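You operate a simulated robot arm through the tools that you are given. There is no shell and no other tool. Be economical: measure what you need, move in short steps, check, and stop when the job is done.

Carry out the task below with a simulated robot arm. There is one attempt and no reset: what you move stays moved.

JOB
Lock the fan off, swap the dusty filter for the clean one and wipe the filter box.
Fine: the dusty one stands in the red rack; damp the red pad on the square blue foam, wipe with it and put it back; the fan stays locked. Set down upright: orange filter, purple filter. What is to be rubbed or washed off counts as gone when no trace of it is left.

It is judged by the outcome, as a careful person would: the job done as asked, and still so three seconds after it is handed in. It fails if anything else is knocked over, pushed out of place, dropped, spilled or broken.

ROBOT AND FRAMES
A 7-joint arm with a two-finger parallel gripper on a trunk, on a base that drives. Base frame: it is fixed to the floor where the robot stands at the start and does not move with it; the origin is under the middle of the robot, x ahead of it, y to its left, z up. Lengths are in mm, angles in rad, forces in N, time in s.
Its first joint turns from -2.897 to 2.897 rad. Places, roughly: damper dial [800, 0, 600]; dust on the filter box [900, 400, 900]; fan board [800, 0, 1200]; filter box [900, 500, 900]; inside of the filter slot [800, 400, 800]; inside of the red rack [700, 800, 800]; red pad (5x5x7 cm) [500, 700, 800]; square blue foam [500, 700, 800]. Payload 1.57 kg.
Tool frame: the origin (TCP) lies between the finger pads and is the grasp point; the fingertips stand 30 mm ahead of it; z points along the fingers, y is the line along which they close. Largest opening 80 mm; finger width 17, thickness 12; the body of the gripper, 40 by 82 mm, starts 80 mm behind the TCP.
Orientation is that of the tool frame in the base frame, as a unit quaternion [x, y, z, w]. With the fingers straight down and closing along the base's y, the tool's x points along the base's -x, its y along +y and its z along -z.

CONTROLS
- The arm moves only by the tool drive_tool. Its arguments are lists of equal length, an entry for each row: "offset": the shift along the base's x, y, z in mm, a list of three; "angular": the turn, a rotation vector about the base's x, y, z in rad, a list of three; "fingers": the finger opening in mm, from 0 to 80. In form: {"offset": [[x, y, z], ...], "angular": [[wx, wy, wz], ...], "fingers": [fingers, ...]}. A call has 1 to 12 rows; each row is the pose to reach, as a shift and turn from the pose commanded when the call began. Rows are played at 5 a second. More than 50 mm and 0.15 rad between two rows, or a gripper value outside its range, and nothing of the call is played. Where a pose cannot be reached the arm comes as near as it can. A force on the tool above 40 N (or 10 N above the force at the start of the call, whichever is more), or a blocked arm, ends the call early, and 0.2 s more pass. The fingers move at their own pace (about 153 mm/s each) and stop on an object; they squeeze with about 20 N. The grip force told is the motor's: it shows also when the fingers shut on nothing. Time passes only in rows, and 0.2 s behind the last, so rows that repeat a pose let the fingers close. The reply holds the time, the measured pose of the TCP, the force on the tool along the base axes, the opening and the grip force, in the units named above and with some noise, with the torque about the TCP (base axes, N m) and any sound that the robot's microphone picked up.
- Cameras (640 x 400 px; columns grow to the right, rows downward): "scene" is now at [-7.5, 201.7, 1400.8]; the picture's right is [0.18, -0.98, 0.00], its down [-0.33, -0.06, -0.94] and it looks along [0.92, 0.17, -0.34] (base axes); focal length 251 px, centre (320, 200). "wrist" rides on the gripper at [72, -7, -122] in the tool frame; the picture's right is [0.09, 1.00, 0.00], its down [-0.84, 0.08, -0.54] and it looks along [-0.54, 0.05, 0.84] (tool axes); focal length 238 px, centre (320, 200). There is no depth. A picture from a camera that has moved, and an enlarged one, comes with that camera's place and axes in the base frame and with its lens. The place of the scene camera against the robot may be out by one fixed shift of up to 12 mm in any direction.
- snapshot(camera): a new picture of that camera. It takes no simulated time.
- roll_base(legs): drives the robot by 1 to 6 legs, each [ahead, left, turn to the left] in mm, mm and rad, along the robot's own axes; the way and the turn of a leg run together, so that a leg with both is an arc; at most 1500 mm and 3.142 rad a leg. The arm and the cameras ride along, it lands a little off, and it stops where it bumps. It gives what a move gives.
- head_to(pan, tilt): turns the head with the scene camera to pan (to the left, within 2.496 rad either way) and tilt (down, from -0.506 to 1.204), counted from straight ahead of the robot. It gives what a move gives.
- enlarge(camera, box): a new picture of the part [left, top, right, bottom] of that camera's present view, enlarged. It takes no simulated time.
- finish_job(): hands the job in; it is judged then, once.

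Work in short steps. Places have to be worked out from the pictures, the camera data and where the tool is seen: move nearer, look again, correct. Check each grasp and each placing, and mend what went wrong. You have 120 turns and 90 pictures in all, those below and enlarged ones among them. Open the gripper and draw the arm clear of the work before you hand the job in, unless the task says otherwise; then end with one line.

The tools are called as a command line: name --argument value ..., lists and objects as JSON in quotes. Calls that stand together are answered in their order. drive_tool: Moves the arm, as the interface text tells. Its arguments: {"type":"object","properties":{"offset":{"type":"array","items":{"type":"array","items":{"type":"number"}}},"angular":{"type":"array","items":{"type":"array","items":{"type":"number"}}},"fingers":{"type":"array","items":{"type":"number"}}},"required":["offset","angular","fingers"]} The other tools are called the same way: roll_base (legs) drives the base; head_to (pan, tilt) turns the head that bears the scene camera; snapshot (camera) takes a picture; enlarge (camera, box) takes an enlarged picture of a part of a camera's view; finish_job () hands the job in.

At the start:

```text
t: 0.0
position: [561.6, -172.7, 1255.0]
ee_rot: [0.0, 1.0, 0.0, 0.0]
ft_force: [0.5, 0.6, 0.5]
wrist_torque: [-0.01, -0.01, -0.02]
width: 79.8
finger_force: 0.1
robot x, y, heading: [1.7, -1.0, 0.003]
head pan, tilt: [0.185, 0.346]
```

scene: 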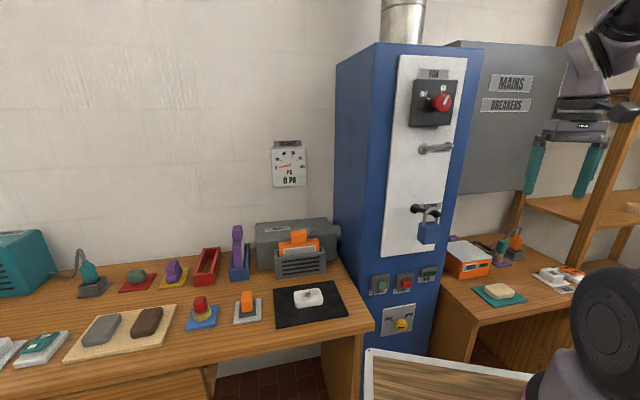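
wrist: 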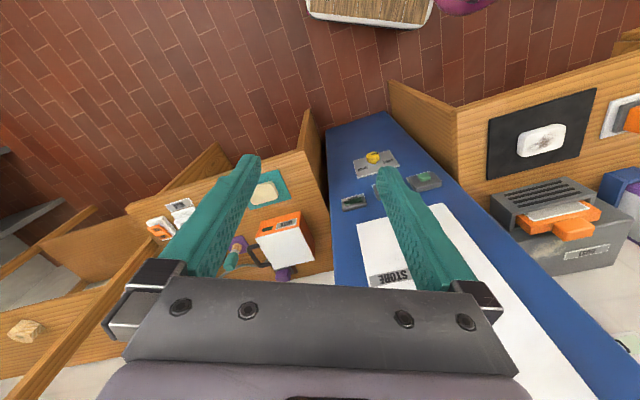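

I start by enlarging the fan board and the bench area to identify the parts.

enlarge --camera "scene" --box '[330, 40, 490, 140]'

enlarge --camera "scene" --box '[330, 130, 490, 230]'

enlarge --camera "scene" --box '[180, 200, 372, 340]'

enlarge --camera "scene" --box '[0, 220, 220, 380]'

enlarge --camera "scene" --box '[350, 250, 450, 345]'

```text
4.00 times, centred on (410, 90) of scene
camera zoom: at [-7.5, 201.7, 1400.8], right [0.18, -0.98, 0.0], down [-0.33, -0.06, -0.94], along [0.92, 0.17, -0.34], focal length 1004 px, centre (-40, 640)
```

zoom: 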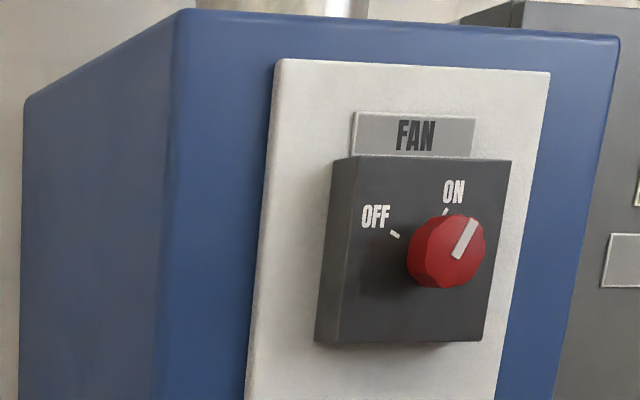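

```text
4.00 times, centred on (410, 180) of scene
camera zoom: at [-7.5, 201.7, 1400.8], right [0.18, -0.98, 0.0], down [-0.33, -0.06, -0.94], along [0.92, 0.17, -0.34], focal length 1004 px, centre (-40, 280)
```

zoom: 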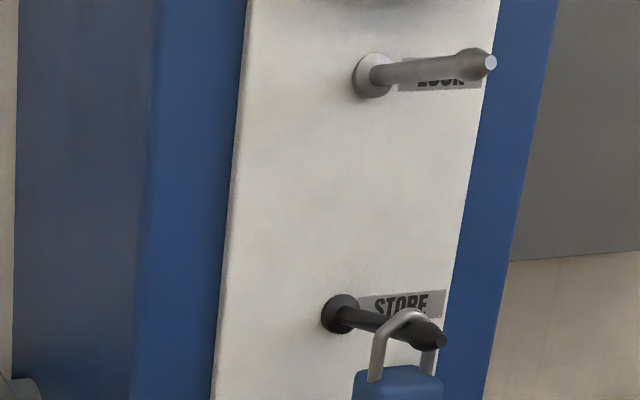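

```text
2.86 times, centred on (276, 270) of scene
camera zoom: at [-7.5, 201.7, 1400.8], right [0.18, -0.98, 0.0], down [-0.33, -0.06, -0.94], along [0.92, 0.17, -0.34], focal length 717 px, centre (446, 0)
```

zoom: 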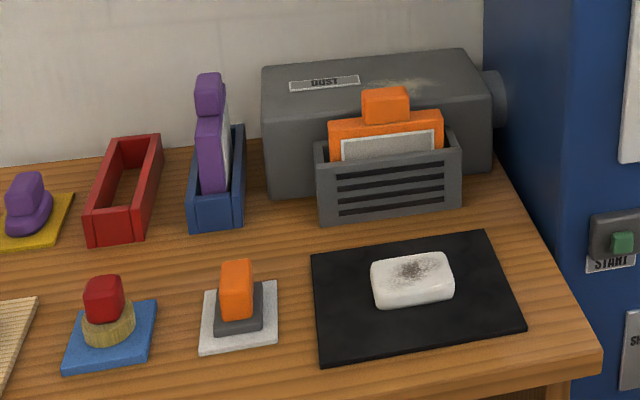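

```text
2.50 times, centred on (110, 300) of scene
camera zoom: at [-7.5, 201.7, 1400.8], right [0.18, -0.98, 0.0], down [-0.33, -0.06, -0.94], along [0.92, 0.17, -0.34], focal length 627 px, centre (845, -50)
```

zoom: 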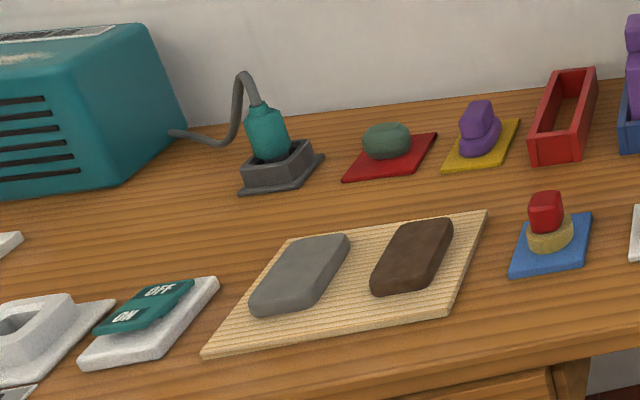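

```text
4.21 times, centred on (400, 298) of scene
camera zoom: at [-7.5, 201.7, 1400.8], right [0.18, -0.98, 0.0], down [-0.33, -0.06, -0.94], along [0.92, 0.17, -0.34], focal length 1057 px, centre (-17, -210)
```

zoom: 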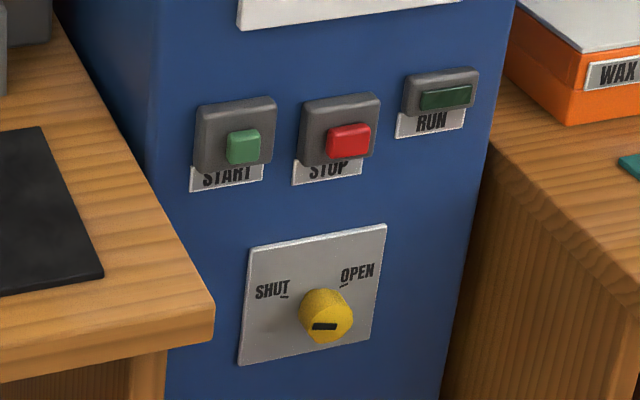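

The fan switch is ON, the padlock hangs on the STORE pin; orange filter in the box slot, purple in the blue rack. I look at the gauge and turn the head to view the left bench.

enlarge --camera "scene" --box '[260, 130, 320, 195]'

head_to --pan 0.9 --tilt 0.65

snapshot --camera "scene"

```text
6.15 times, centred on (290, 162) of scene
camera zoom: at [-7.5, 201.7, 1400.8], right [0.18, -0.98, 0.0], down [-0.33, -0.06, -0.94], along [0.92, 0.17, -0.34], focal length 1544 px, centre (505, 431)
```

zoom: 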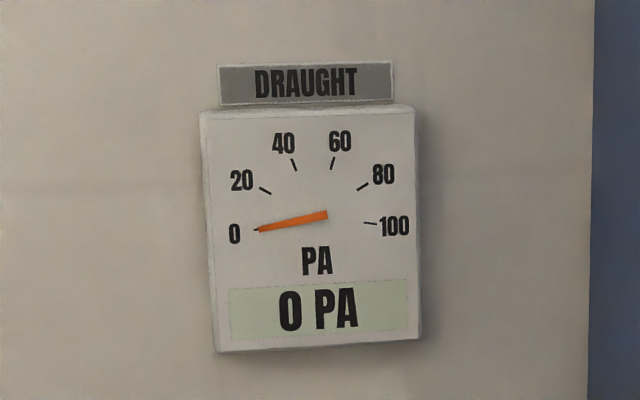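

```text
t: 1.1
position: [561.8, -173.8, 1255.1]
ee_rot: [0.0, 1.0, 0.001, 0.0]
ft_force: [0.5, 0.2, 0.7]
wrist_torque: [0.0, 0.04, 0.02]
width: 79.8
finger_force: 0.0
robot x, y, heading: [2.0, 2.4, -0.002]
head pan, tilt: [0.901, 0.649]
```

```text
81 pictures are left
camera scene: at [-45.1, 252.5, 1373.3], right [0.78, -0.62, 0.0], down [-0.38, -0.47, -0.8], along [0.5, 0.62, -0.6], focal length 251 px, centre (320, 200)
```

scene: 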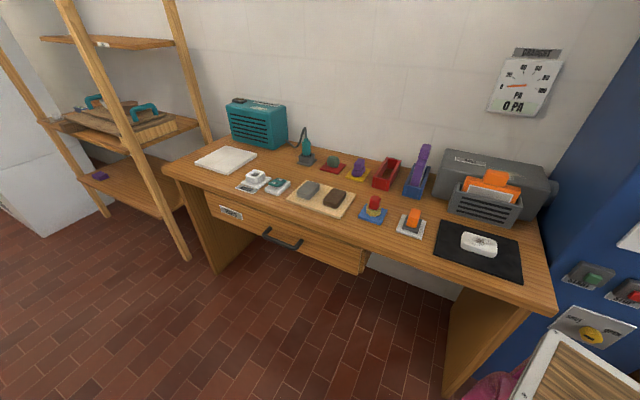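

enlarge --camera "scene" --box '[340, 180, 440, 243]'

enlarge --camera "scene" --box '[220, 130, 380, 230]'

enlarge --camera "scene" --box '[360, 130, 560, 255]'

```text
6.35 times, centred on (390, 212) of scene
camera zoom: at [-45.1, 252.5, 1373.3], right [0.78, -0.62, 0.0], down [-0.38, -0.47, -0.8], along [0.5, 0.62, -0.6], focal length 1593 px, centre (-124, 127)
```

zoom: 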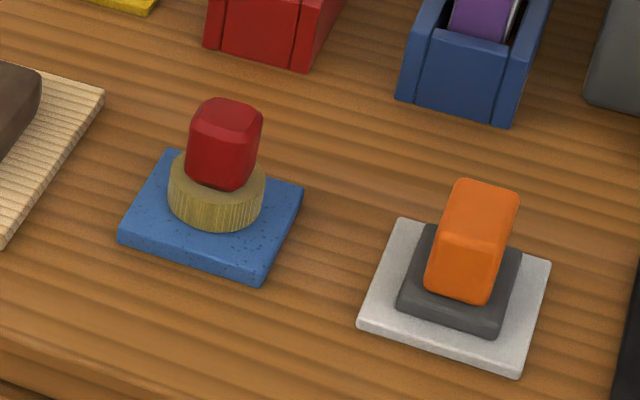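

```text
4.00 times, centred on (300, 180) of scene
camera zoom: at [-45.1, 252.5, 1373.3], right [0.78, -0.62, 0.0], down [-0.38, -0.47, -0.8], along [0.5, 0.62, -0.6], focal length 1004 px, centre (400, 280)
```

zoom: 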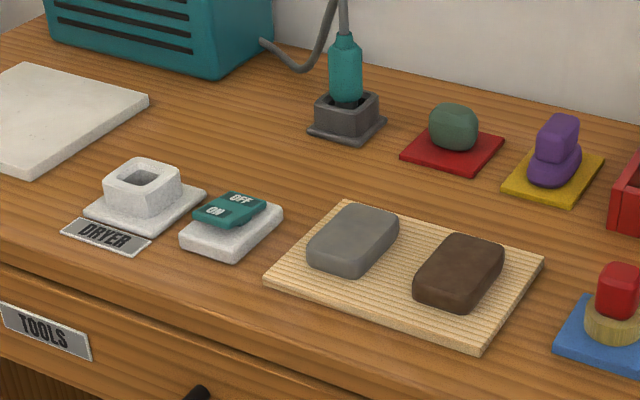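

```text
3.20 times, centred on (460, 192) of scene
camera zoom: at [-45.1, 252.5, 1373.3], right [0.78, -0.62, 0.0], down [-0.38, -0.47, -0.8], along [0.5, 0.62, -0.6], focal length 803 px, centre (-128, 224)
```

zoom: 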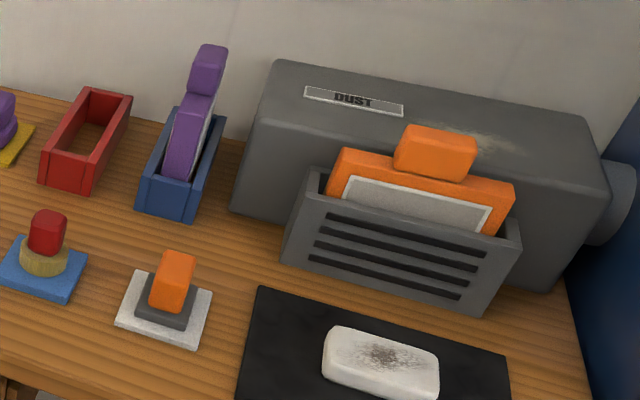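

Red pad sits on the speckled blue foam. Cabinet front looks rotated by about 0.43 rad. I look back at the board and turn the tool horizontal, in place.

head_to --pan -0.05 --tilt 0.3

drive_tool --offset '[[0, 20, 0], [0, 40, 0], [0, 60, 0], [0, 80, 0], [0, 100, 0], [0, 120, 0], [0, 120, 20], [0, 120, 40], [0, 120, 60], [0, 120, 80], [0, 120, 100]]' --angular '[[0, -0.145, 0], [0, -0.29, 0], [0, -0.435, 0], [0, -0.58, 0], [0, -0.725, 0], [0, -0.87, 0], [0, -1.015, 0], [0, -1.16, 0], [0, -1.305, 0], [0, -1.44, 0], [0, -1.571, 0]]' --fingers '[80, 80, 80, 80, 80, 80, 80, 80, 80, 80, 80]'

snapshot --camera "scene"

snapshot --camera "wrist"

```text
t: 2.3
position: [560.7, -171.4, 1254.9]
ee_rot: [0.0, 1.0, -0.001, 0.0]
ft_force: [0.0, -0.1, -0.2]
wrist_torque: [0.0, 0.01, 0.01]
width: 80.0
finger_force: 0.0
robot x, y, heading: [1.7, 2.2, 0.001]
head pan, tilt: [-0.051, 0.3]
```

```text
t: 4.7
position: [619.3, -27.5, 1445.4]
ee_rot: [0.001, 0.707, -0.001, 0.707]
ft_force: [0.0, -0.6, 0.1]
wrist_torque: [0.01, -0.03, 0.02]
width: 80.1
finger_force: 0.0
out of reach, approached as far as the arm can: row 5, 6, 7, 8, 9, 10, 11
robot x, y, heading: [-0.0, 2.9, -0.0]
head pan, tilt: [-0.051, 0.3]
```

```text
77 pictures are left
camera scene: at [-5.8, 179.7, 1405.0], right [-0.05, -1.0, 0.0], down [-0.3, 0.02, -0.96], along [0.95, -0.05, -0.3], focal length 251 px, centre (320, 200)
```

scene: 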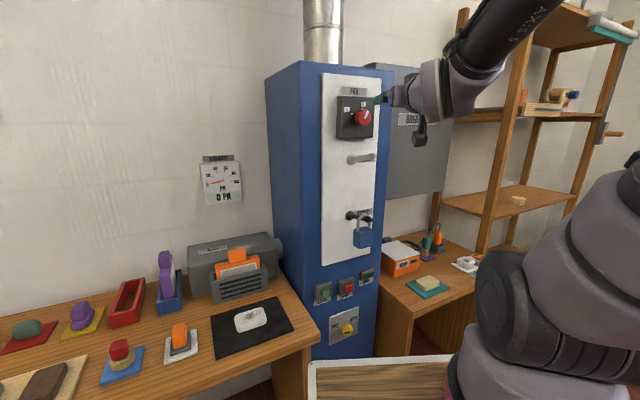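

```text
76 pictures are left
camera wrist: at [498.7, -34.5, 1372.6], right [0.0, 1.0, -0.09], down [-0.54, 0.08, 0.84], along [0.84, 0.05, 0.54], focal length 238 px, centre (320, 200)
```

wrist: 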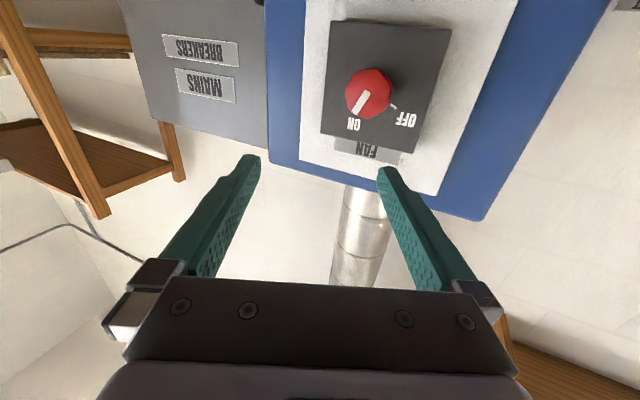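

From two views the knob front is near (746, 14, 1410). The arm stopped short of the commanded pose, so I make a modest move with the yaw to find out what the command reference is.

drive_tool --offset '[[15, 5, 15], [30, 15, 30], [40, 20, 40]]' --angular '[[0, 0, 0.14], [0, 0, 0.28], [0, 0, 0.41]]' --fingers '[80, 80, 80]'

snapshot --camera "wrist"

```text
t: 5.5
position: [657.9, -5.8, 1484.2]
ee_rot: [-0.145, 0.692, 0.144, 0.692]
ft_force: [-0.9, -0.2, 0.7]
wrist_torque: [0.01, 0.0, -0.04]
width: 79.8
finger_force: 0.0
robot x, y, heading: [0.8, 1.1, -0.003]
head pan, tilt: [-0.051, 0.3]
```

```text
75 pictures are left
camera wrist: at [550.5, -61.7, 1411.8], right [-0.4, 0.91, -0.09], down [-0.53, -0.15, 0.84], along [0.75, 0.38, 0.54], focal length 238 px, centre (320, 200)
```

wrist: 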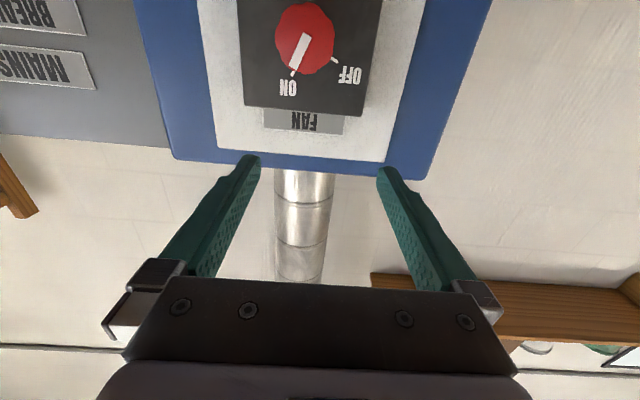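

Yaw 0.41 is square to the panel; knob front ≈ (753, 13, 1408). I line up in front of it, rolled 0.52 so the fingers straddle the pointer.

drive_tool --offset '[[0, -5, -20], [0, -15, -40], [-5, -25, -60], [0, -25, -76]]' --angular '[[0.12, 0.052, 0], [0.24, 0.104, 0], [0.36, 0.156, 0], [0.477, 0.207, 0]]' --fingers '[80, 80, 80, 80]'

snapshot --camera "wrist"

enlarge --camera "scene" --box '[300, 50, 460, 150]'

```text
t: 6.5
position: [656.1, -32.4, 1408.4]
ee_rot: [0.04, 0.706, 0.317, 0.632]
ft_force: [-0.7, 0.1, -0.2]
wrist_torque: [0.01, 0.0, 0.0]
width: 80.2
finger_force: 0.0
robot x, y, heading: [1.3, 0.3, 0.001]
head pan, tilt: [-0.051, 0.3]
```

```text
74 pictures are left
camera wrist: at [535.2, -54.4, 1342.3], right [-0.36, 0.83, 0.42], down [-0.36, -0.54, 0.76], along [0.86, 0.13, 0.49], focal length 238 px, centre (320, 200)
```

wrist: 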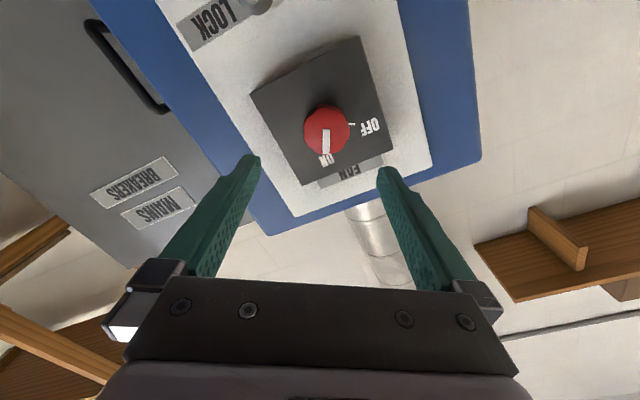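

```text
4.00 times, centred on (380, 100) of scene
camera zoom: at [-6.0, 179.8, 1405.0], right [-0.05, -1.0, 0.0], down [-0.3, 0.01, -0.96], along [0.95, -0.05, -0.3], focal length 1004 px, centre (80, 600)
```

zoom: 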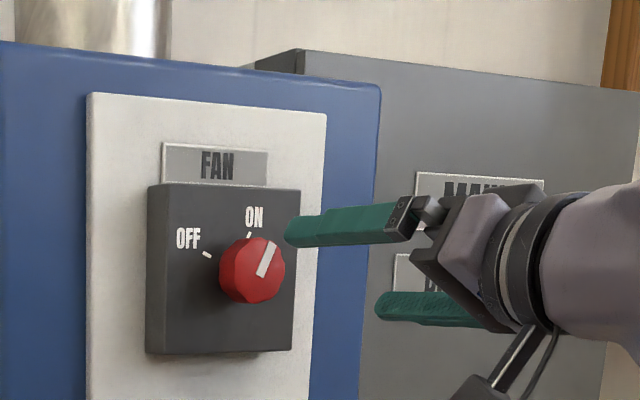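

Knob front refined to ≈(762, 17, 1408). I advance part-way along the panel normal and check.

drive_tool --offset '[[25, 12, 0], [50, 23, 0], [70, 33, 0]]' --angular '[[0, 0, 0], [0, 0, 0], [0, 0, 0]]' --fingers '[80, 80, 80]'

snapshot --camera "wrist"

enlarge --camera "scene" --box '[320, 70, 420, 140]'

```text
t: 7.3
position: [726.9, -3.0, 1409.6]
ee_rot: [0.039, 0.706, 0.316, 0.633]
ft_force: [-1.0, -0.6, 0.5]
wrist_torque: [-0.01, 0.0, 0.01]
width: 80.0
finger_force: 0.0
robot x, y, heading: [-1.3, -1.2, 0.003]
head pan, tilt: [-0.051, 0.3]
```

```text
72 pictures are left
camera wrist: at [604.2, -24.0, 1341.8], right [-0.36, 0.83, 0.42], down [-0.36, -0.54, 0.76], along [0.86, 0.13, 0.49], focal length 238 px, centre (320, 200)
```

wrist: 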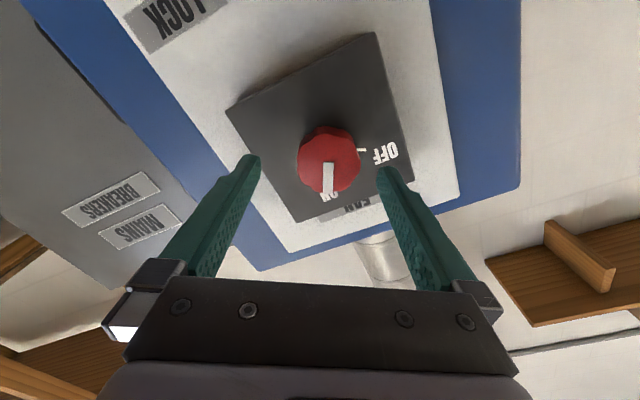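

```text
5.71 times, centred on (370, 105) of scene
camera zoom: at [-6.2, 179.5, 1405.0], right [-0.05, -1.0, 0.0], down [-0.3, 0.02, -0.96], along [0.95, -0.05, -0.3], focal length 1434 px, centre (34, 743)
```

zoom: 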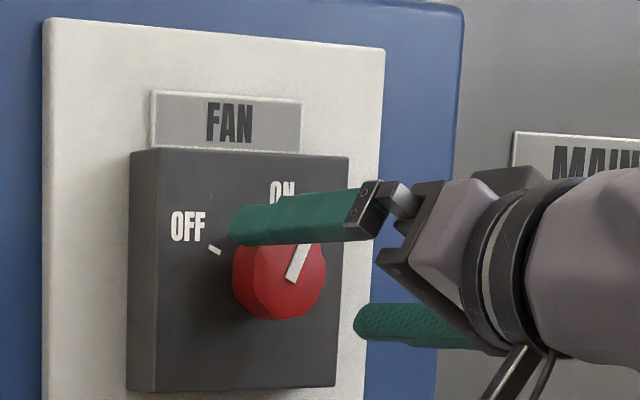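

Knob at (763, 20, 1408); I go the last bit with a 6 mm lateral correction and close.

drive_tool --offset '[[8, 8, -1], [17, 13, -1], [26, 18, -1], [26, 18, -1], [26, 18, -1], [26, 18, -1]]' --angular '[[0, 0, 0], [0, 0, 0], [0, 0, 0], [0, 0, 0], [0, 0, 0], [0, 0, 0]]' --fingers '[80, 80, 80, 30, 30, 30]'

snapshot --camera "wrist"

```text
t: 8.7
position: [753.7, 17.3, 1407.0]
ee_rot: [0.039, 0.706, 0.317, 0.632]
ft_force: [3.3, -2.1, -5.3]
wrist_torque: [0.03, -0.04, 0.05]
width: 44.8
finger_force: 44.8
robot x, y, heading: [-1.9, -2.3, 0.002]
head pan, tilt: [-0.051, 0.3]
```

```text
70 pictures are left
camera wrist: at [631.3, -3.9, 1340.6], right [-0.36, 0.83, 0.42], down [-0.36, -0.54, 0.76], along [0.86, 0.13, 0.49], focal length 238 px, centre (320, 200)
```

wrist: 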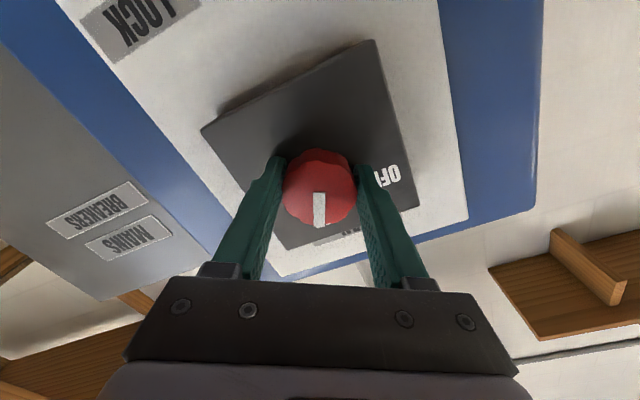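

Gripped with 45 mm opening, small forces. Now I turn it counter-clockwise 90° toward OFF.

drive_tool --offset '[[0, 0, 0], [0, 0, 0], [0, 0, 0], [0, 0, 0], [0, 0, 0], [0, 0, 0], [0, 0, 0], [0, 0, 0], [0, 0, 0], [0, 0, 0], [0, 0, 0], [0, 0, 0]]' --angular '[[-0.128, -0.056, 0], [-0.257, -0.112, 0], [-0.385, -0.167, 0], [-0.513, -0.223, 0], [-0.642, -0.279, 0], [-0.77, -0.335, 0], [-0.899, -0.391, 0], [-1.027, -0.446, 0], [-1.155, -0.502, 0], [-1.284, -0.558, 0], [-1.412, -0.614, 0], [-1.44, -0.626, 0]]' --fingers '[30, 30, 30, 30, 30, 30, 30, 30, 30, 30, 30, 30]'

snapshot --camera "wrist"

enlarge --camera "scene" --box '[320, 70, 420, 140]'

```text
t: 11.3
position: [755.5, 15.5, 1408.6]
ee_rot: [-0.47, 0.527, -0.224, 0.672]
ft_force: [25.6, -26.2, 7.3]
wrist_torque: [-0.15, 0.38, -0.18]
width: 44.8
finger_force: 45.3
robot x, y, heading: [1.3, 3.0, -0.0]
head pan, tilt: [-0.051, 0.3]
```

```text
69 pictures are left
camera wrist: at [670.6, -94.8, 1377.5], right [-0.16, 0.38, -0.91], down [-0.8, 0.49, 0.35], along [0.58, 0.79, 0.23], focal length 238 px, centre (320, 200)
```

wrist: 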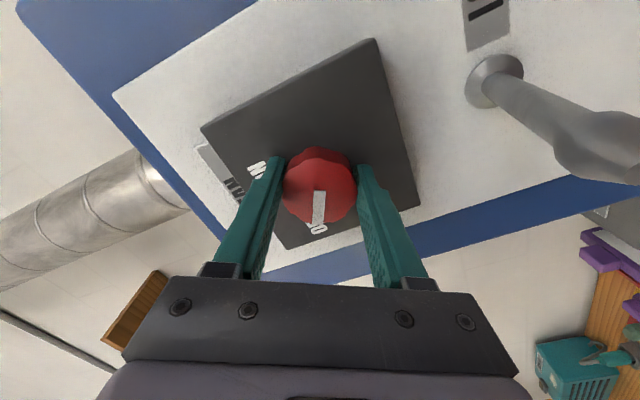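

```text
5.71 times, centred on (370, 105) of scene
camera zoom: at [-4.5, 178.2, 1405.2], right [-0.05, -1.0, 0.0], down [-0.3, 0.02, -0.95], along [0.95, -0.05, -0.3], focal length 1434 px, centre (34, 743)
```

zoom: 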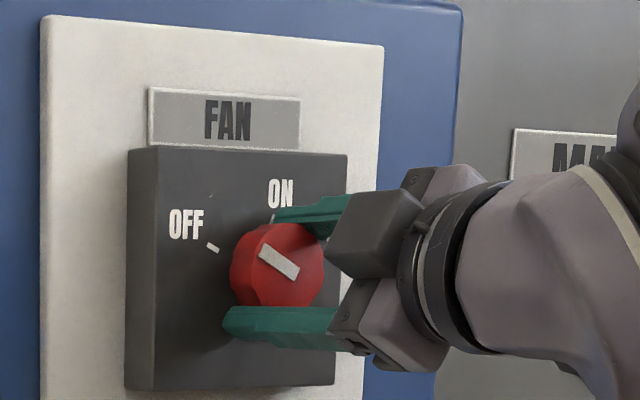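

The pointer now aims at OFF. I release and draw back 130 mm along the normal.

drive_tool --offset '[[0, 0, 0], [0, 0, 0], [-30, -13, 0], [-70, -30, 0], [-110, -48, 0]]' --angular '[[0, 0, 0], [0, 0, 0], [0, 0, 0], [0, 0, 0], [0, 0, 0]]' --fingers '[80, 80, 80, 80, 80]'

enlarge --camera "scene" --box '[310, 70, 420, 140]'

snapshot --camera "wrist"

enlarge --camera "scene" --box '[310, 140, 410, 260]'

```text
t: 12.5
position: [648.4, -30.4, 1413.0]
ee_rot: [-0.472, 0.527, -0.222, 0.671]
ft_force: [0.7, -0.5, -0.1]
wrist_torque: [0.01, -0.03, -0.04]
width: 80.0
finger_force: 0.0
out of reach, approached as far as the arm can: row 5
robot x, y, heading: [0.8, -0.3, 0.002]
head pan, tilt: [-0.051, 0.3]
```

```text
5.71 times, centred on (365, 105) of scene
camera zoom: at [-5.2, 180.0, 1405.0], right [-0.05, -1.0, 0.0], down [-0.3, 0.01, -0.96], along [0.95, -0.05, -0.3], focal length 1434 px, centre (63, 743)
```

zoom: 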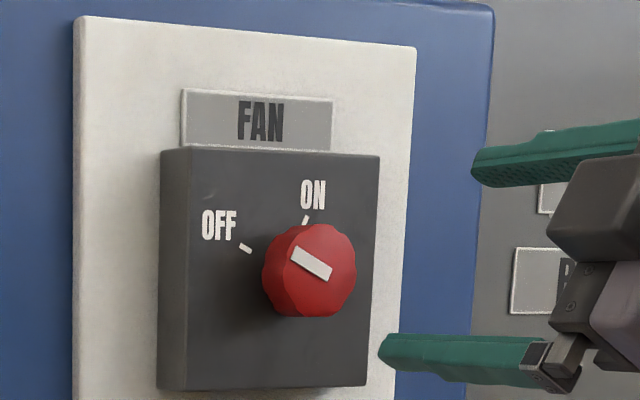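

```text
66 pictures are left
camera wrist: at [564.4, -140.3, 1382.8], right [-0.17, 0.38, -0.91], down [-0.8, 0.48, 0.35], along [0.57, 0.79, 0.22], focal length 238 px, centre (320, 200)
```

wrist: 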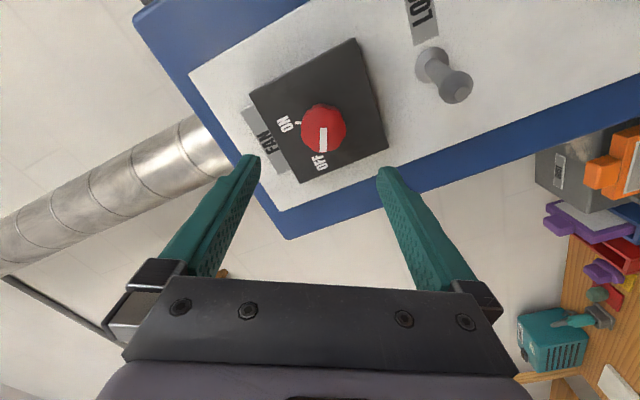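

```text
3.33 times, centred on (360, 200) of scene
camera zoom: at [-5.2, 180.0, 1405.0], right [-0.05, -1.0, 0.0], down [-0.3, 0.01, -0.96], along [0.95, -0.05, -0.3], focal length 836 px, centre (187, 200)
```

zoom: 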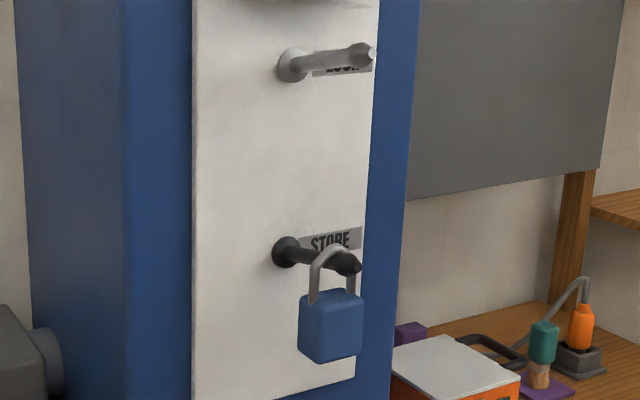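

Switch is OFF. Estimated: LOCK pin tip ≈ (704,-14,1305), base (807,37,1277); STORE pin ~193 mm lower; padlock body ≈ (740,3,1035). I roll back to level and descend in front of the padlock.

drive_tool --offset '[[-5, -8, -40], [-10, -12, -85], [-10, -12, -130], [-10, -12, -175], [-10, -12, -220], [-10, -12, -265], [-10, -12, -310], [-10, -12, -350], [-10, -12, -375]]' --angular '[[0.12, 0.052, 0], [0.24, 0.104, 0], [0.36, 0.156, 0], [0.48, 0.209, 0], [0.6, 0.261, 0], [0.72, 0.313, 0], [0.84, 0.365, 0], [0.963, 0.4185, 0], [0.963, 0.4185, 0]]' --fingers '[80, 80, 80, 80, 80, 80, 80, 80, 80]'

snapshot --camera "wrist"

enlarge --camera "scene" --box '[310, 140, 470, 260]'

```text
t: 14.2
position: [714.9, -61.6, 1078.2]
ee_rot: [-0.19, 0.673, 0.106, 0.707]
ft_force: [2.0, 2.2, 9.1]
wrist_torque: [0.62, -0.1, -0.1]
width: 79.7
finger_force: 0.1
out of reach, approached as far as the arm can: row 1, 2, 3, 4, 5, 6, 7, 8
robot x, y, heading: [-1.3, 0.2, 0.001]
head pan, tilt: [-0.051, 0.3]
stopped in row 8: the force on the tool passed its limit at 99 N (the readings are from after the stop); the commanded pose is now the measured one
```

```text
64 pictures are left
camera wrist: at [614.3, -126.2, 1004.5], right [-0.4, 0.89, -0.22], down [-0.58, -0.07, 0.81], along [0.71, 0.45, 0.55], focal length 238 px, centre (320, 200)
```

wrist: 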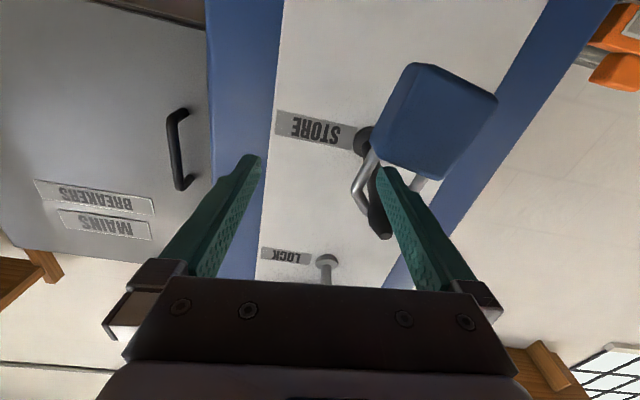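

```text
3.33 times, centred on (390, 200) of scene
camera zoom: at [-5.8, 179.8, 1405.0], right [-0.05, -1.0, 0.0], down [-0.3, 0.01, -0.96], along [0.95, -0.05, -0.3], focal length 836 px, centre (87, 200)
```

zoom: 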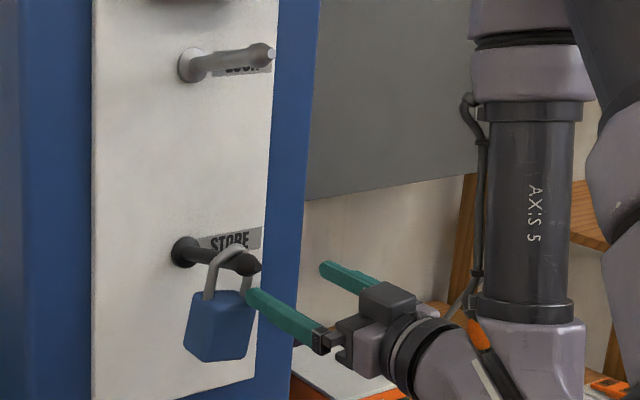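

A finger touched the padlock because the arm cannot fold that close; the padlock still hangs. I back the base up by 130 mm, which pulls the finger straight away.

roll_base --legs '[[-130, 0, 0]]'

snapshot --camera "scene"

snapshot --camera "wrist"

```text
t: 14.9
position: [705.4, -61.5, 1081.3]
ee_rot: [-0.192, 0.669, 0.108, 0.71]
ft_force: [-0.5, -0.9, -0.4]
wrist_torque: [0.02, 0.02, 0.0]
width: 80.1
finger_force: 0.0
robot x, y, heading: [-13.8, -1.5, 0.003]
head pan, tilt: [-0.051, 0.3]
stopped in leg 1: the force on the tool passed its limit at 57 N (the readings are from after the stop); the commanded pose is now the measured one
```

```text
62 pictures are left
camera scene: at [-18.4, 179.9, 1405.0], right [-0.05, -1.0, 0.0], down [-0.3, 0.01, -0.96], along [0.95, -0.05, -0.3], focal length 251 px, centre (320, 200)
```

scene: 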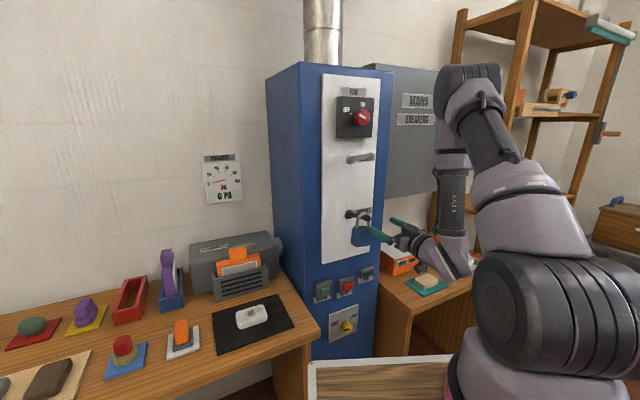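

```text
61 pictures are left
camera wrist: at [604.8, -125.7, 1006.2], right [-0.4, 0.89, -0.22], down [-0.59, -0.07, 0.8], along [0.7, 0.45, 0.55], focal length 238 px, centre (320, 200)
```

wrist: 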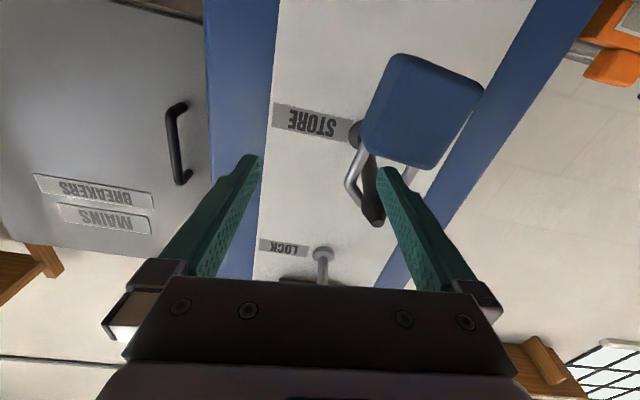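

enlarge --camera "wrist" --box '[300, 40, 500, 240]'

enlarge --camera "scene" --box '[335, 195, 415, 255]'

```text
2.00 times, centred on (400, 140) of wrist
camera zoom: at [604.8, -125.7, 1006.2], right [-0.4, 0.89, -0.22], down [-0.59, -0.07, 0.8], along [0.7, 0.45, 0.55], focal length 477 px, centre (160, 320)
```

zoom: 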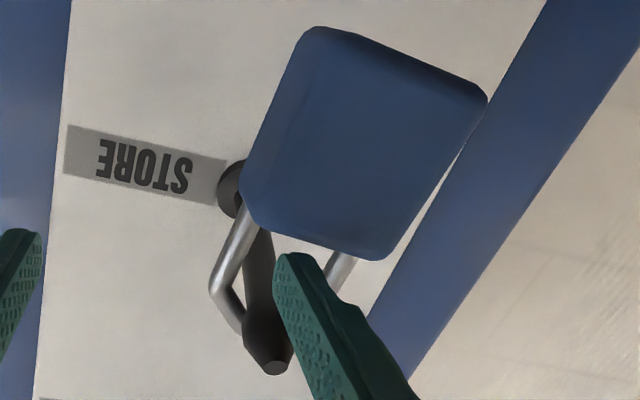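

```text
6.67 times, centred on (375, 225) of scene
camera zoom: at [-18.4, 179.9, 1405.0], right [-0.05, -1.0, 0.0], down [-0.3, 0.01, -0.96], along [0.95, -0.05, -0.3], focal length 1673 px, centre (-47, 33)
```

zoom: 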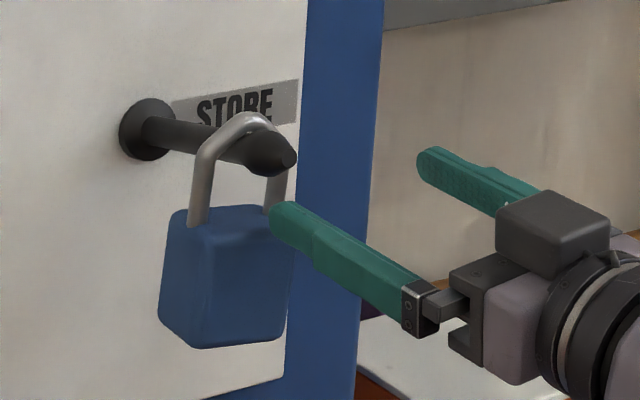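

The finger is now in front of the padlock with no contact force, so I continue backing up.

roll_base --legs '[[-30, 0, 0]]'

enlarge --camera "scene" --box '[335, 195, 415, 255]'

```text
t: 15.8
position: [676.2, -60.5, 1081.5]
ee_rot: [-0.191, 0.669, 0.106, 0.71]
ft_force: [-0.3, -0.5, 0.3]
wrist_torque: [0.0, -0.05, 0.04]
width: 79.7
finger_force: 0.1
robot x, y, heading: [-36.9, -2.6, -0.002]
head pan, tilt: [-0.051, 0.3]
```

```text
6.67 times, centred on (375, 225) of scene
camera zoom: at [-48.1, 180.0, 1405.0], right [-0.05, -1.0, 0.0], down [-0.3, 0.02, -0.96], along [0.95, -0.05, -0.3], focal length 1673 px, centre (-47, 33)
```

zoom: 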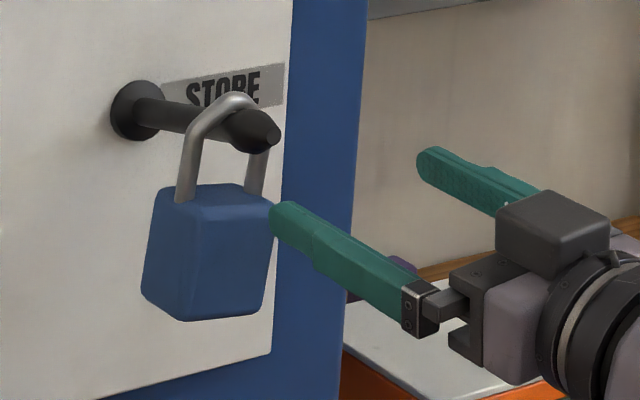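

Clear. I back up another 90 mm and fix the tool orientation to square to the panel.

roll_base --legs '[[-90, 0, 0]]'

snapshot --camera "wrist"

snapshot --camera "scene"

```text
t: 16.9
position: [584.7, -60.6, 1081.2]
ee_rot: [-0.191, 0.669, 0.107, 0.71]
ft_force: [0.3, -0.9, -0.5]
wrist_torque: [0.01, 0.0, -0.02]
width: 79.8
finger_force: 0.2
robot x, y, heading: [-134.7, 0.5, 0.004]
head pan, tilt: [-0.051, 0.3]
```

```text
57 pictures are left
camera wrist: at [483.9, -125.1, 1006.3], right [-0.4, 0.89, -0.22], down [-0.59, -0.07, 0.8], along [0.7, 0.45, 0.55], focal length 238 px, centre (320, 200)
```

wrist: 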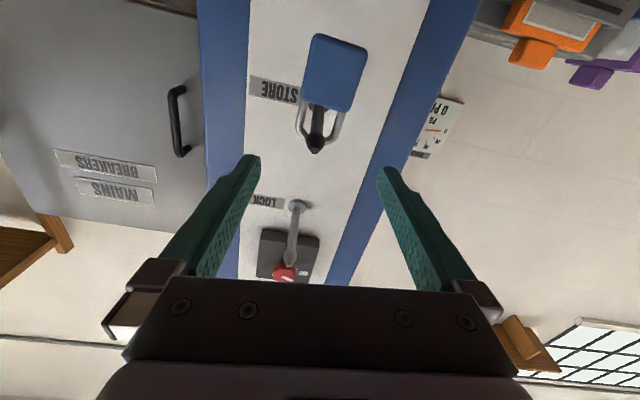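

```text
56 pictures are left
camera scene: at [-139.5, 179.9, 1405.0], right [-0.05, -1.0, 0.0], down [-0.3, 0.01, -0.96], along [0.95, -0.05, -0.3], focal length 251 px, centre (320, 200)
```

scene: 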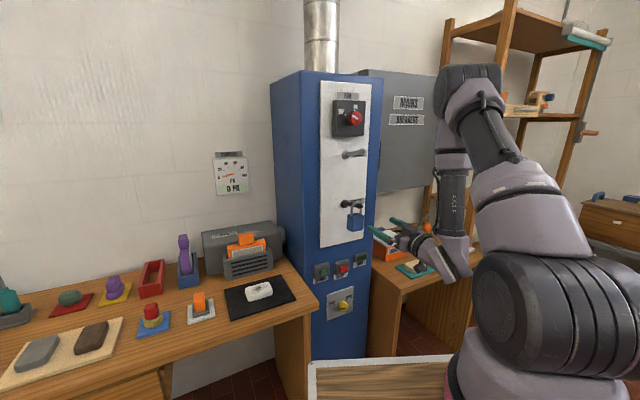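

Triangulating: padlock body ≈ (728, 5, 1033), STORE pin tip ≈ (705,-5,1110), LOCK tip ≈ (705,-5,1300). I correct the tool orientation and go to a pre-grasp 75 mm in front of the body.

drive_tool --offset '[[10, 8, -20], [40, 18, -40], [74, 36, -48]]' --angular '[[0.05, 0.04, -0.007], [0.105, 0.081, -0.015], [0.105, 0.081, -0.015]]' --fingers '[80, 80, 80]'

snapshot --camera "wrist"

enlarge --camera "scene" --box '[320, 190, 420, 260]'

```text
t: 17.7
position: [660.0, -24.1, 1032.0]
ee_rot: [-0.145, 0.692, 0.145, 0.692]
ft_force: [0.2, 0.3, -0.5]
wrist_torque: [-0.01, 0.03, 0.0]
width: 79.8
finger_force: 0.0
robot x, y, heading: [-131.1, 1.5, 0.0]
head pan, tilt: [-0.051, 0.3]
```

```text
55 pictures are left
camera wrist: at [552.5, -79.8, 959.9], right [-0.4, 0.91, -0.09], down [-0.53, -0.15, 0.84], along [0.75, 0.38, 0.54], focal length 238 px, centre (320, 200)
```

wrist: 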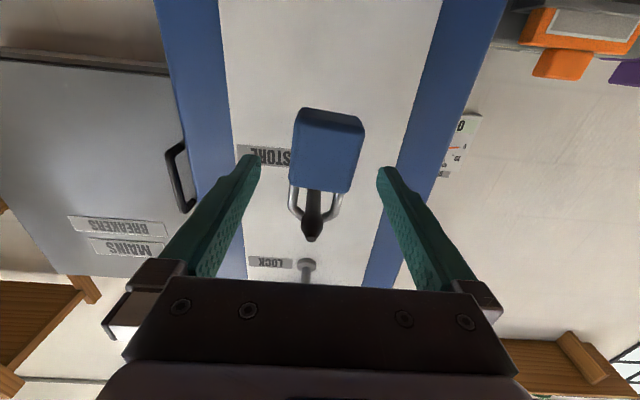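

```text
5.71 times, centred on (370, 225) of scene
camera zoom: at [-139.7, 179.9, 1405.0], right [-0.05, -1.0, 0.0], down [-0.3, 0.01, -0.96], along [0.95, -0.05, -0.3], focal length 1434 px, centre (34, 57)
```

zoom: 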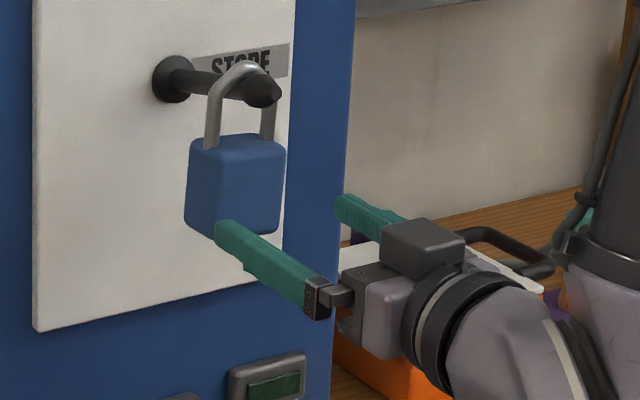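

Body is 5 mm left of the tool line. I advance with that correction and close.

drive_tool --offset '[[18, 13, 3], [40, 22, 3], [64, 33, 3], [64, 33, 3], [64, 33, 3], [64, 33, 3]]' --angular '[[0, 0, 0], [0, 0, 0], [0, 0, 0], [0, 0, 0], [0, 0, 0], [0, 0, 0]]' --fingers '[80, 80, 80, 70, 35, 35]'

snapshot --camera "wrist"

enlarge --camera "scene" --box '[320, 190, 420, 260]'

```text
t: 19.1
position: [724.3, 11.0, 1037.8]
ee_rot: [-0.145, 0.692, 0.145, 0.692]
ft_force: [0.8, 0.4, 0.4]
wrist_torque: [0.0, 0.06, 0.02]
width: 57.6
finger_force: 19.8
robot x, y, heading: [-132.1, -1.4, 0.001]
head pan, tilt: [-0.051, 0.3]
```

```text
53 pictures are left
camera wrist: at [616.3, -44.9, 964.3], right [-0.4, 0.91, -0.09], down [-0.53, -0.15, 0.84], along [0.75, 0.38, 0.54], focal length 238 px, centre (320, 200)
```

wrist: 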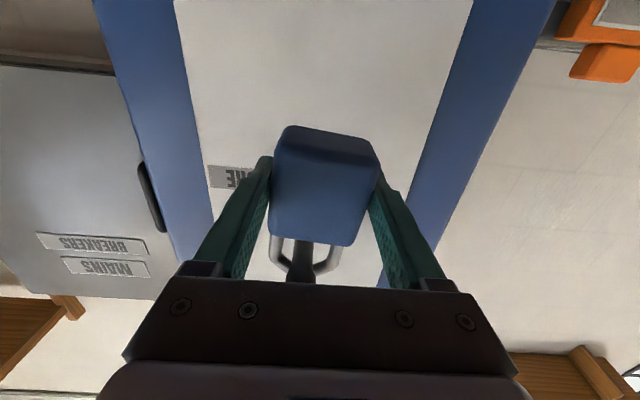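

```text
5.71 times, centred on (370, 225) of scene
camera zoom: at [-139.4, 179.9, 1405.0], right [-0.05, -1.0, 0.0], down [-0.3, 0.01, -0.96], along [0.95, -0.05, -0.3], focal length 1434 px, centre (34, 57)
```

zoom: 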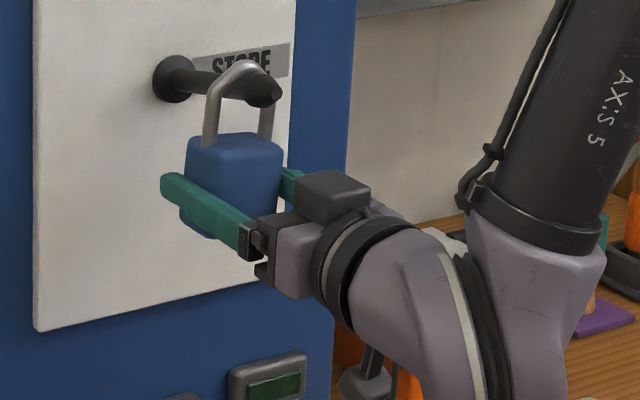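

Gripped (57.6 mm). I lift 20 mm and check the load.

drive_tool --offset '[[0, 0, 10], [0, 0, 20]]' --angular '[[0, 0, 0], [0, 0, 0]]' --fingers '[35, 35]'

enlarge --camera "scene" --box '[330, 190, 390, 240]'

```text
t: 19.7
position: [723.3, 10.5, 1057.3]
ee_rot: [-0.146, 0.692, 0.146, 0.692]
ft_force: [1.4, 0.0, -1.5]
wrist_torque: [0.0, 0.02, -0.01]
width: 57.5
finger_force: 19.8
robot x, y, heading: [-130.8, -1.4, 0.002]
head pan, tilt: [-0.051, 0.3]
```

```text
8.00 times, centred on (360, 215) of scene
camera zoom: at [-139.3, 179.9, 1405.0], right [-0.05, -1.0, 0.0], down [-0.3, 0.01, -0.96], along [0.95, -0.05, -0.3], focal length 2008 px, centre (0, 80)
```

zoom: 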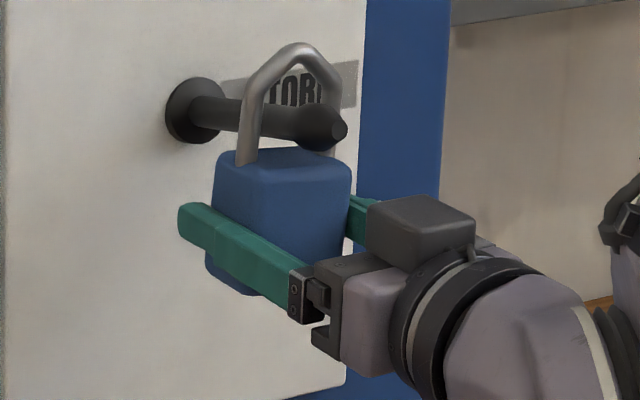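

Loop clears the pin. I pull it straight out along the normal by 70 mm.

drive_tool --offset '[[-14, -6, 0], [-28, -12, 1], [-42, -18, 2], [-56, -24, 2], [-70, -30, 2]]' --angular '[[0, 0, 0], [0, 0, 0], [0, 0, 0], [0, 0, 0], [0, 0, 0]]' --fingers '[35, 35, 35, 35, 35]'

snapshot --camera "scene"

enlarge --camera "scene" --box '[310, 130, 430, 240]'

```text
t: 20.9
position: [653.8, -19.3, 1056.6]
ee_rot: [-0.144, 0.692, 0.144, 0.692]
ft_force: [-0.1, 0.0, -1.4]
wrist_torque: [0.03, 0.04, -0.02]
width: 57.5
finger_force: 20.5
robot x, y, heading: [-133.8, 0.5, 0.003]
head pan, tilt: [-0.051, 0.3]
```

```text
50 pictures are left
camera scene: at [-139.3, 180.0, 1405.0], right [-0.05, -1.0, 0.0], down [-0.3, 0.01, -0.96], along [0.95, -0.05, -0.3], focal length 251 px, centre (320, 200)
```

scene: 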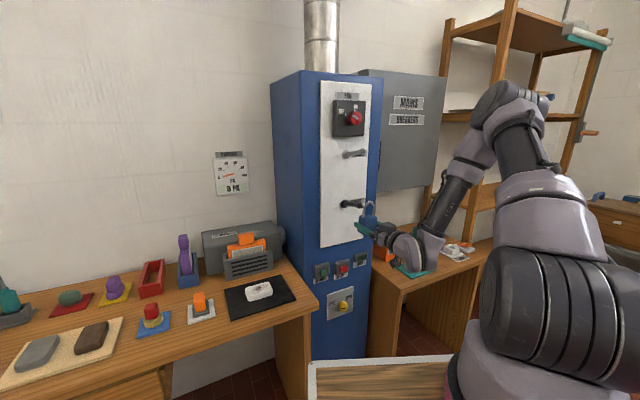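

```text
3.64 times, centred on (370, 185) of scene
camera zoom: at [-139.3, 180.0, 1405.0], right [-0.05, -1.0, 0.0], down [-0.3, 0.01, -0.96], along [0.95, -0.05, -0.3], focal length 912 px, centre (138, 254)
```

zoom: 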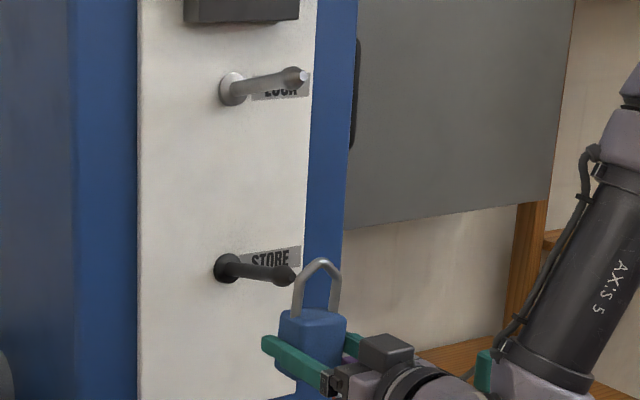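

The padlock is off. Both pins match with a 195 mm vertical offset, so I raise it 195 mm and look.

drive_tool --offset '[[-5, -2, 40], [-5, -2, 80], [-5, -2, 120], [-5, -2, 160], [-2, -1, 196], [0, 0, 196]]' --angular '[[0, 0, 0], [0, 0, 0], [0, 0, 0], [0, 0, 0], [0, 0, 0], [0, 0, 0]]' --fingers '[35, 35, 35, 35, 35, 35]'

snapshot --camera "wrist"

enlarge --camera "scene" --box '[320, 120, 400, 180]'

```text
t: 22.3
position: [653.0, -20.8, 1253.4]
ee_rot: [-0.144, 0.692, 0.144, 0.692]
ft_force: [0.0, 0.2, -1.9]
wrist_torque: [-0.03, 0.01, 0.04]
width: 57.3
finger_force: 20.1
robot x, y, heading: [-131.6, 1.7, 0.004]
head pan, tilt: [-0.051, 0.3]
```

```text
48 pictures are left
camera wrist: at [545.4, -76.6, 1181.4], right [-0.4, 0.91, -0.09], down [-0.53, -0.15, 0.84], along [0.75, 0.38, 0.54], focal length 238 px, centre (320, 200)
```

wrist: 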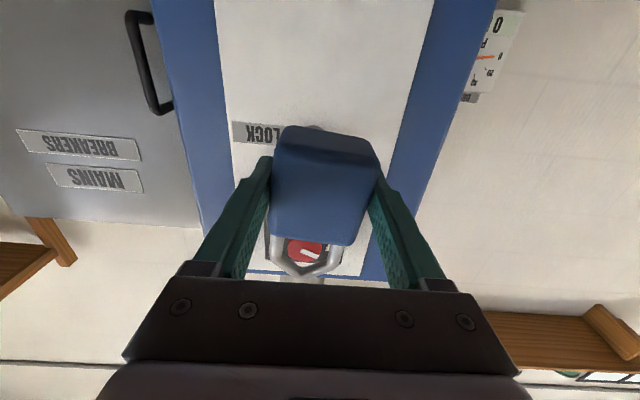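

```text
6.67 times, centred on (360, 150) of scene
camera zoom: at [-139.3, 179.8, 1405.0], right [-0.05, -1.0, 0.0], down [-0.3, 0.01, -0.96], along [0.95, -0.05, -0.3], focal length 1673 px, centre (53, 533)
```

zoom: 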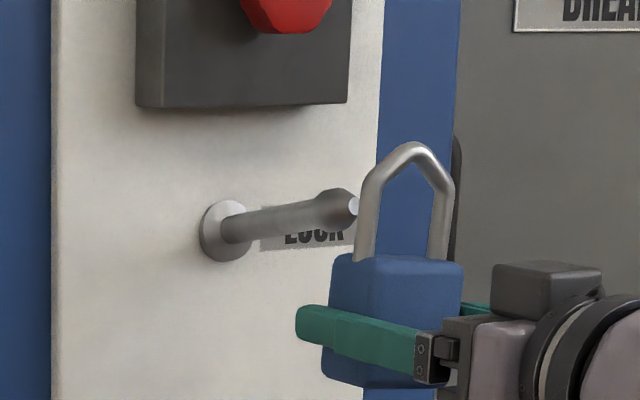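

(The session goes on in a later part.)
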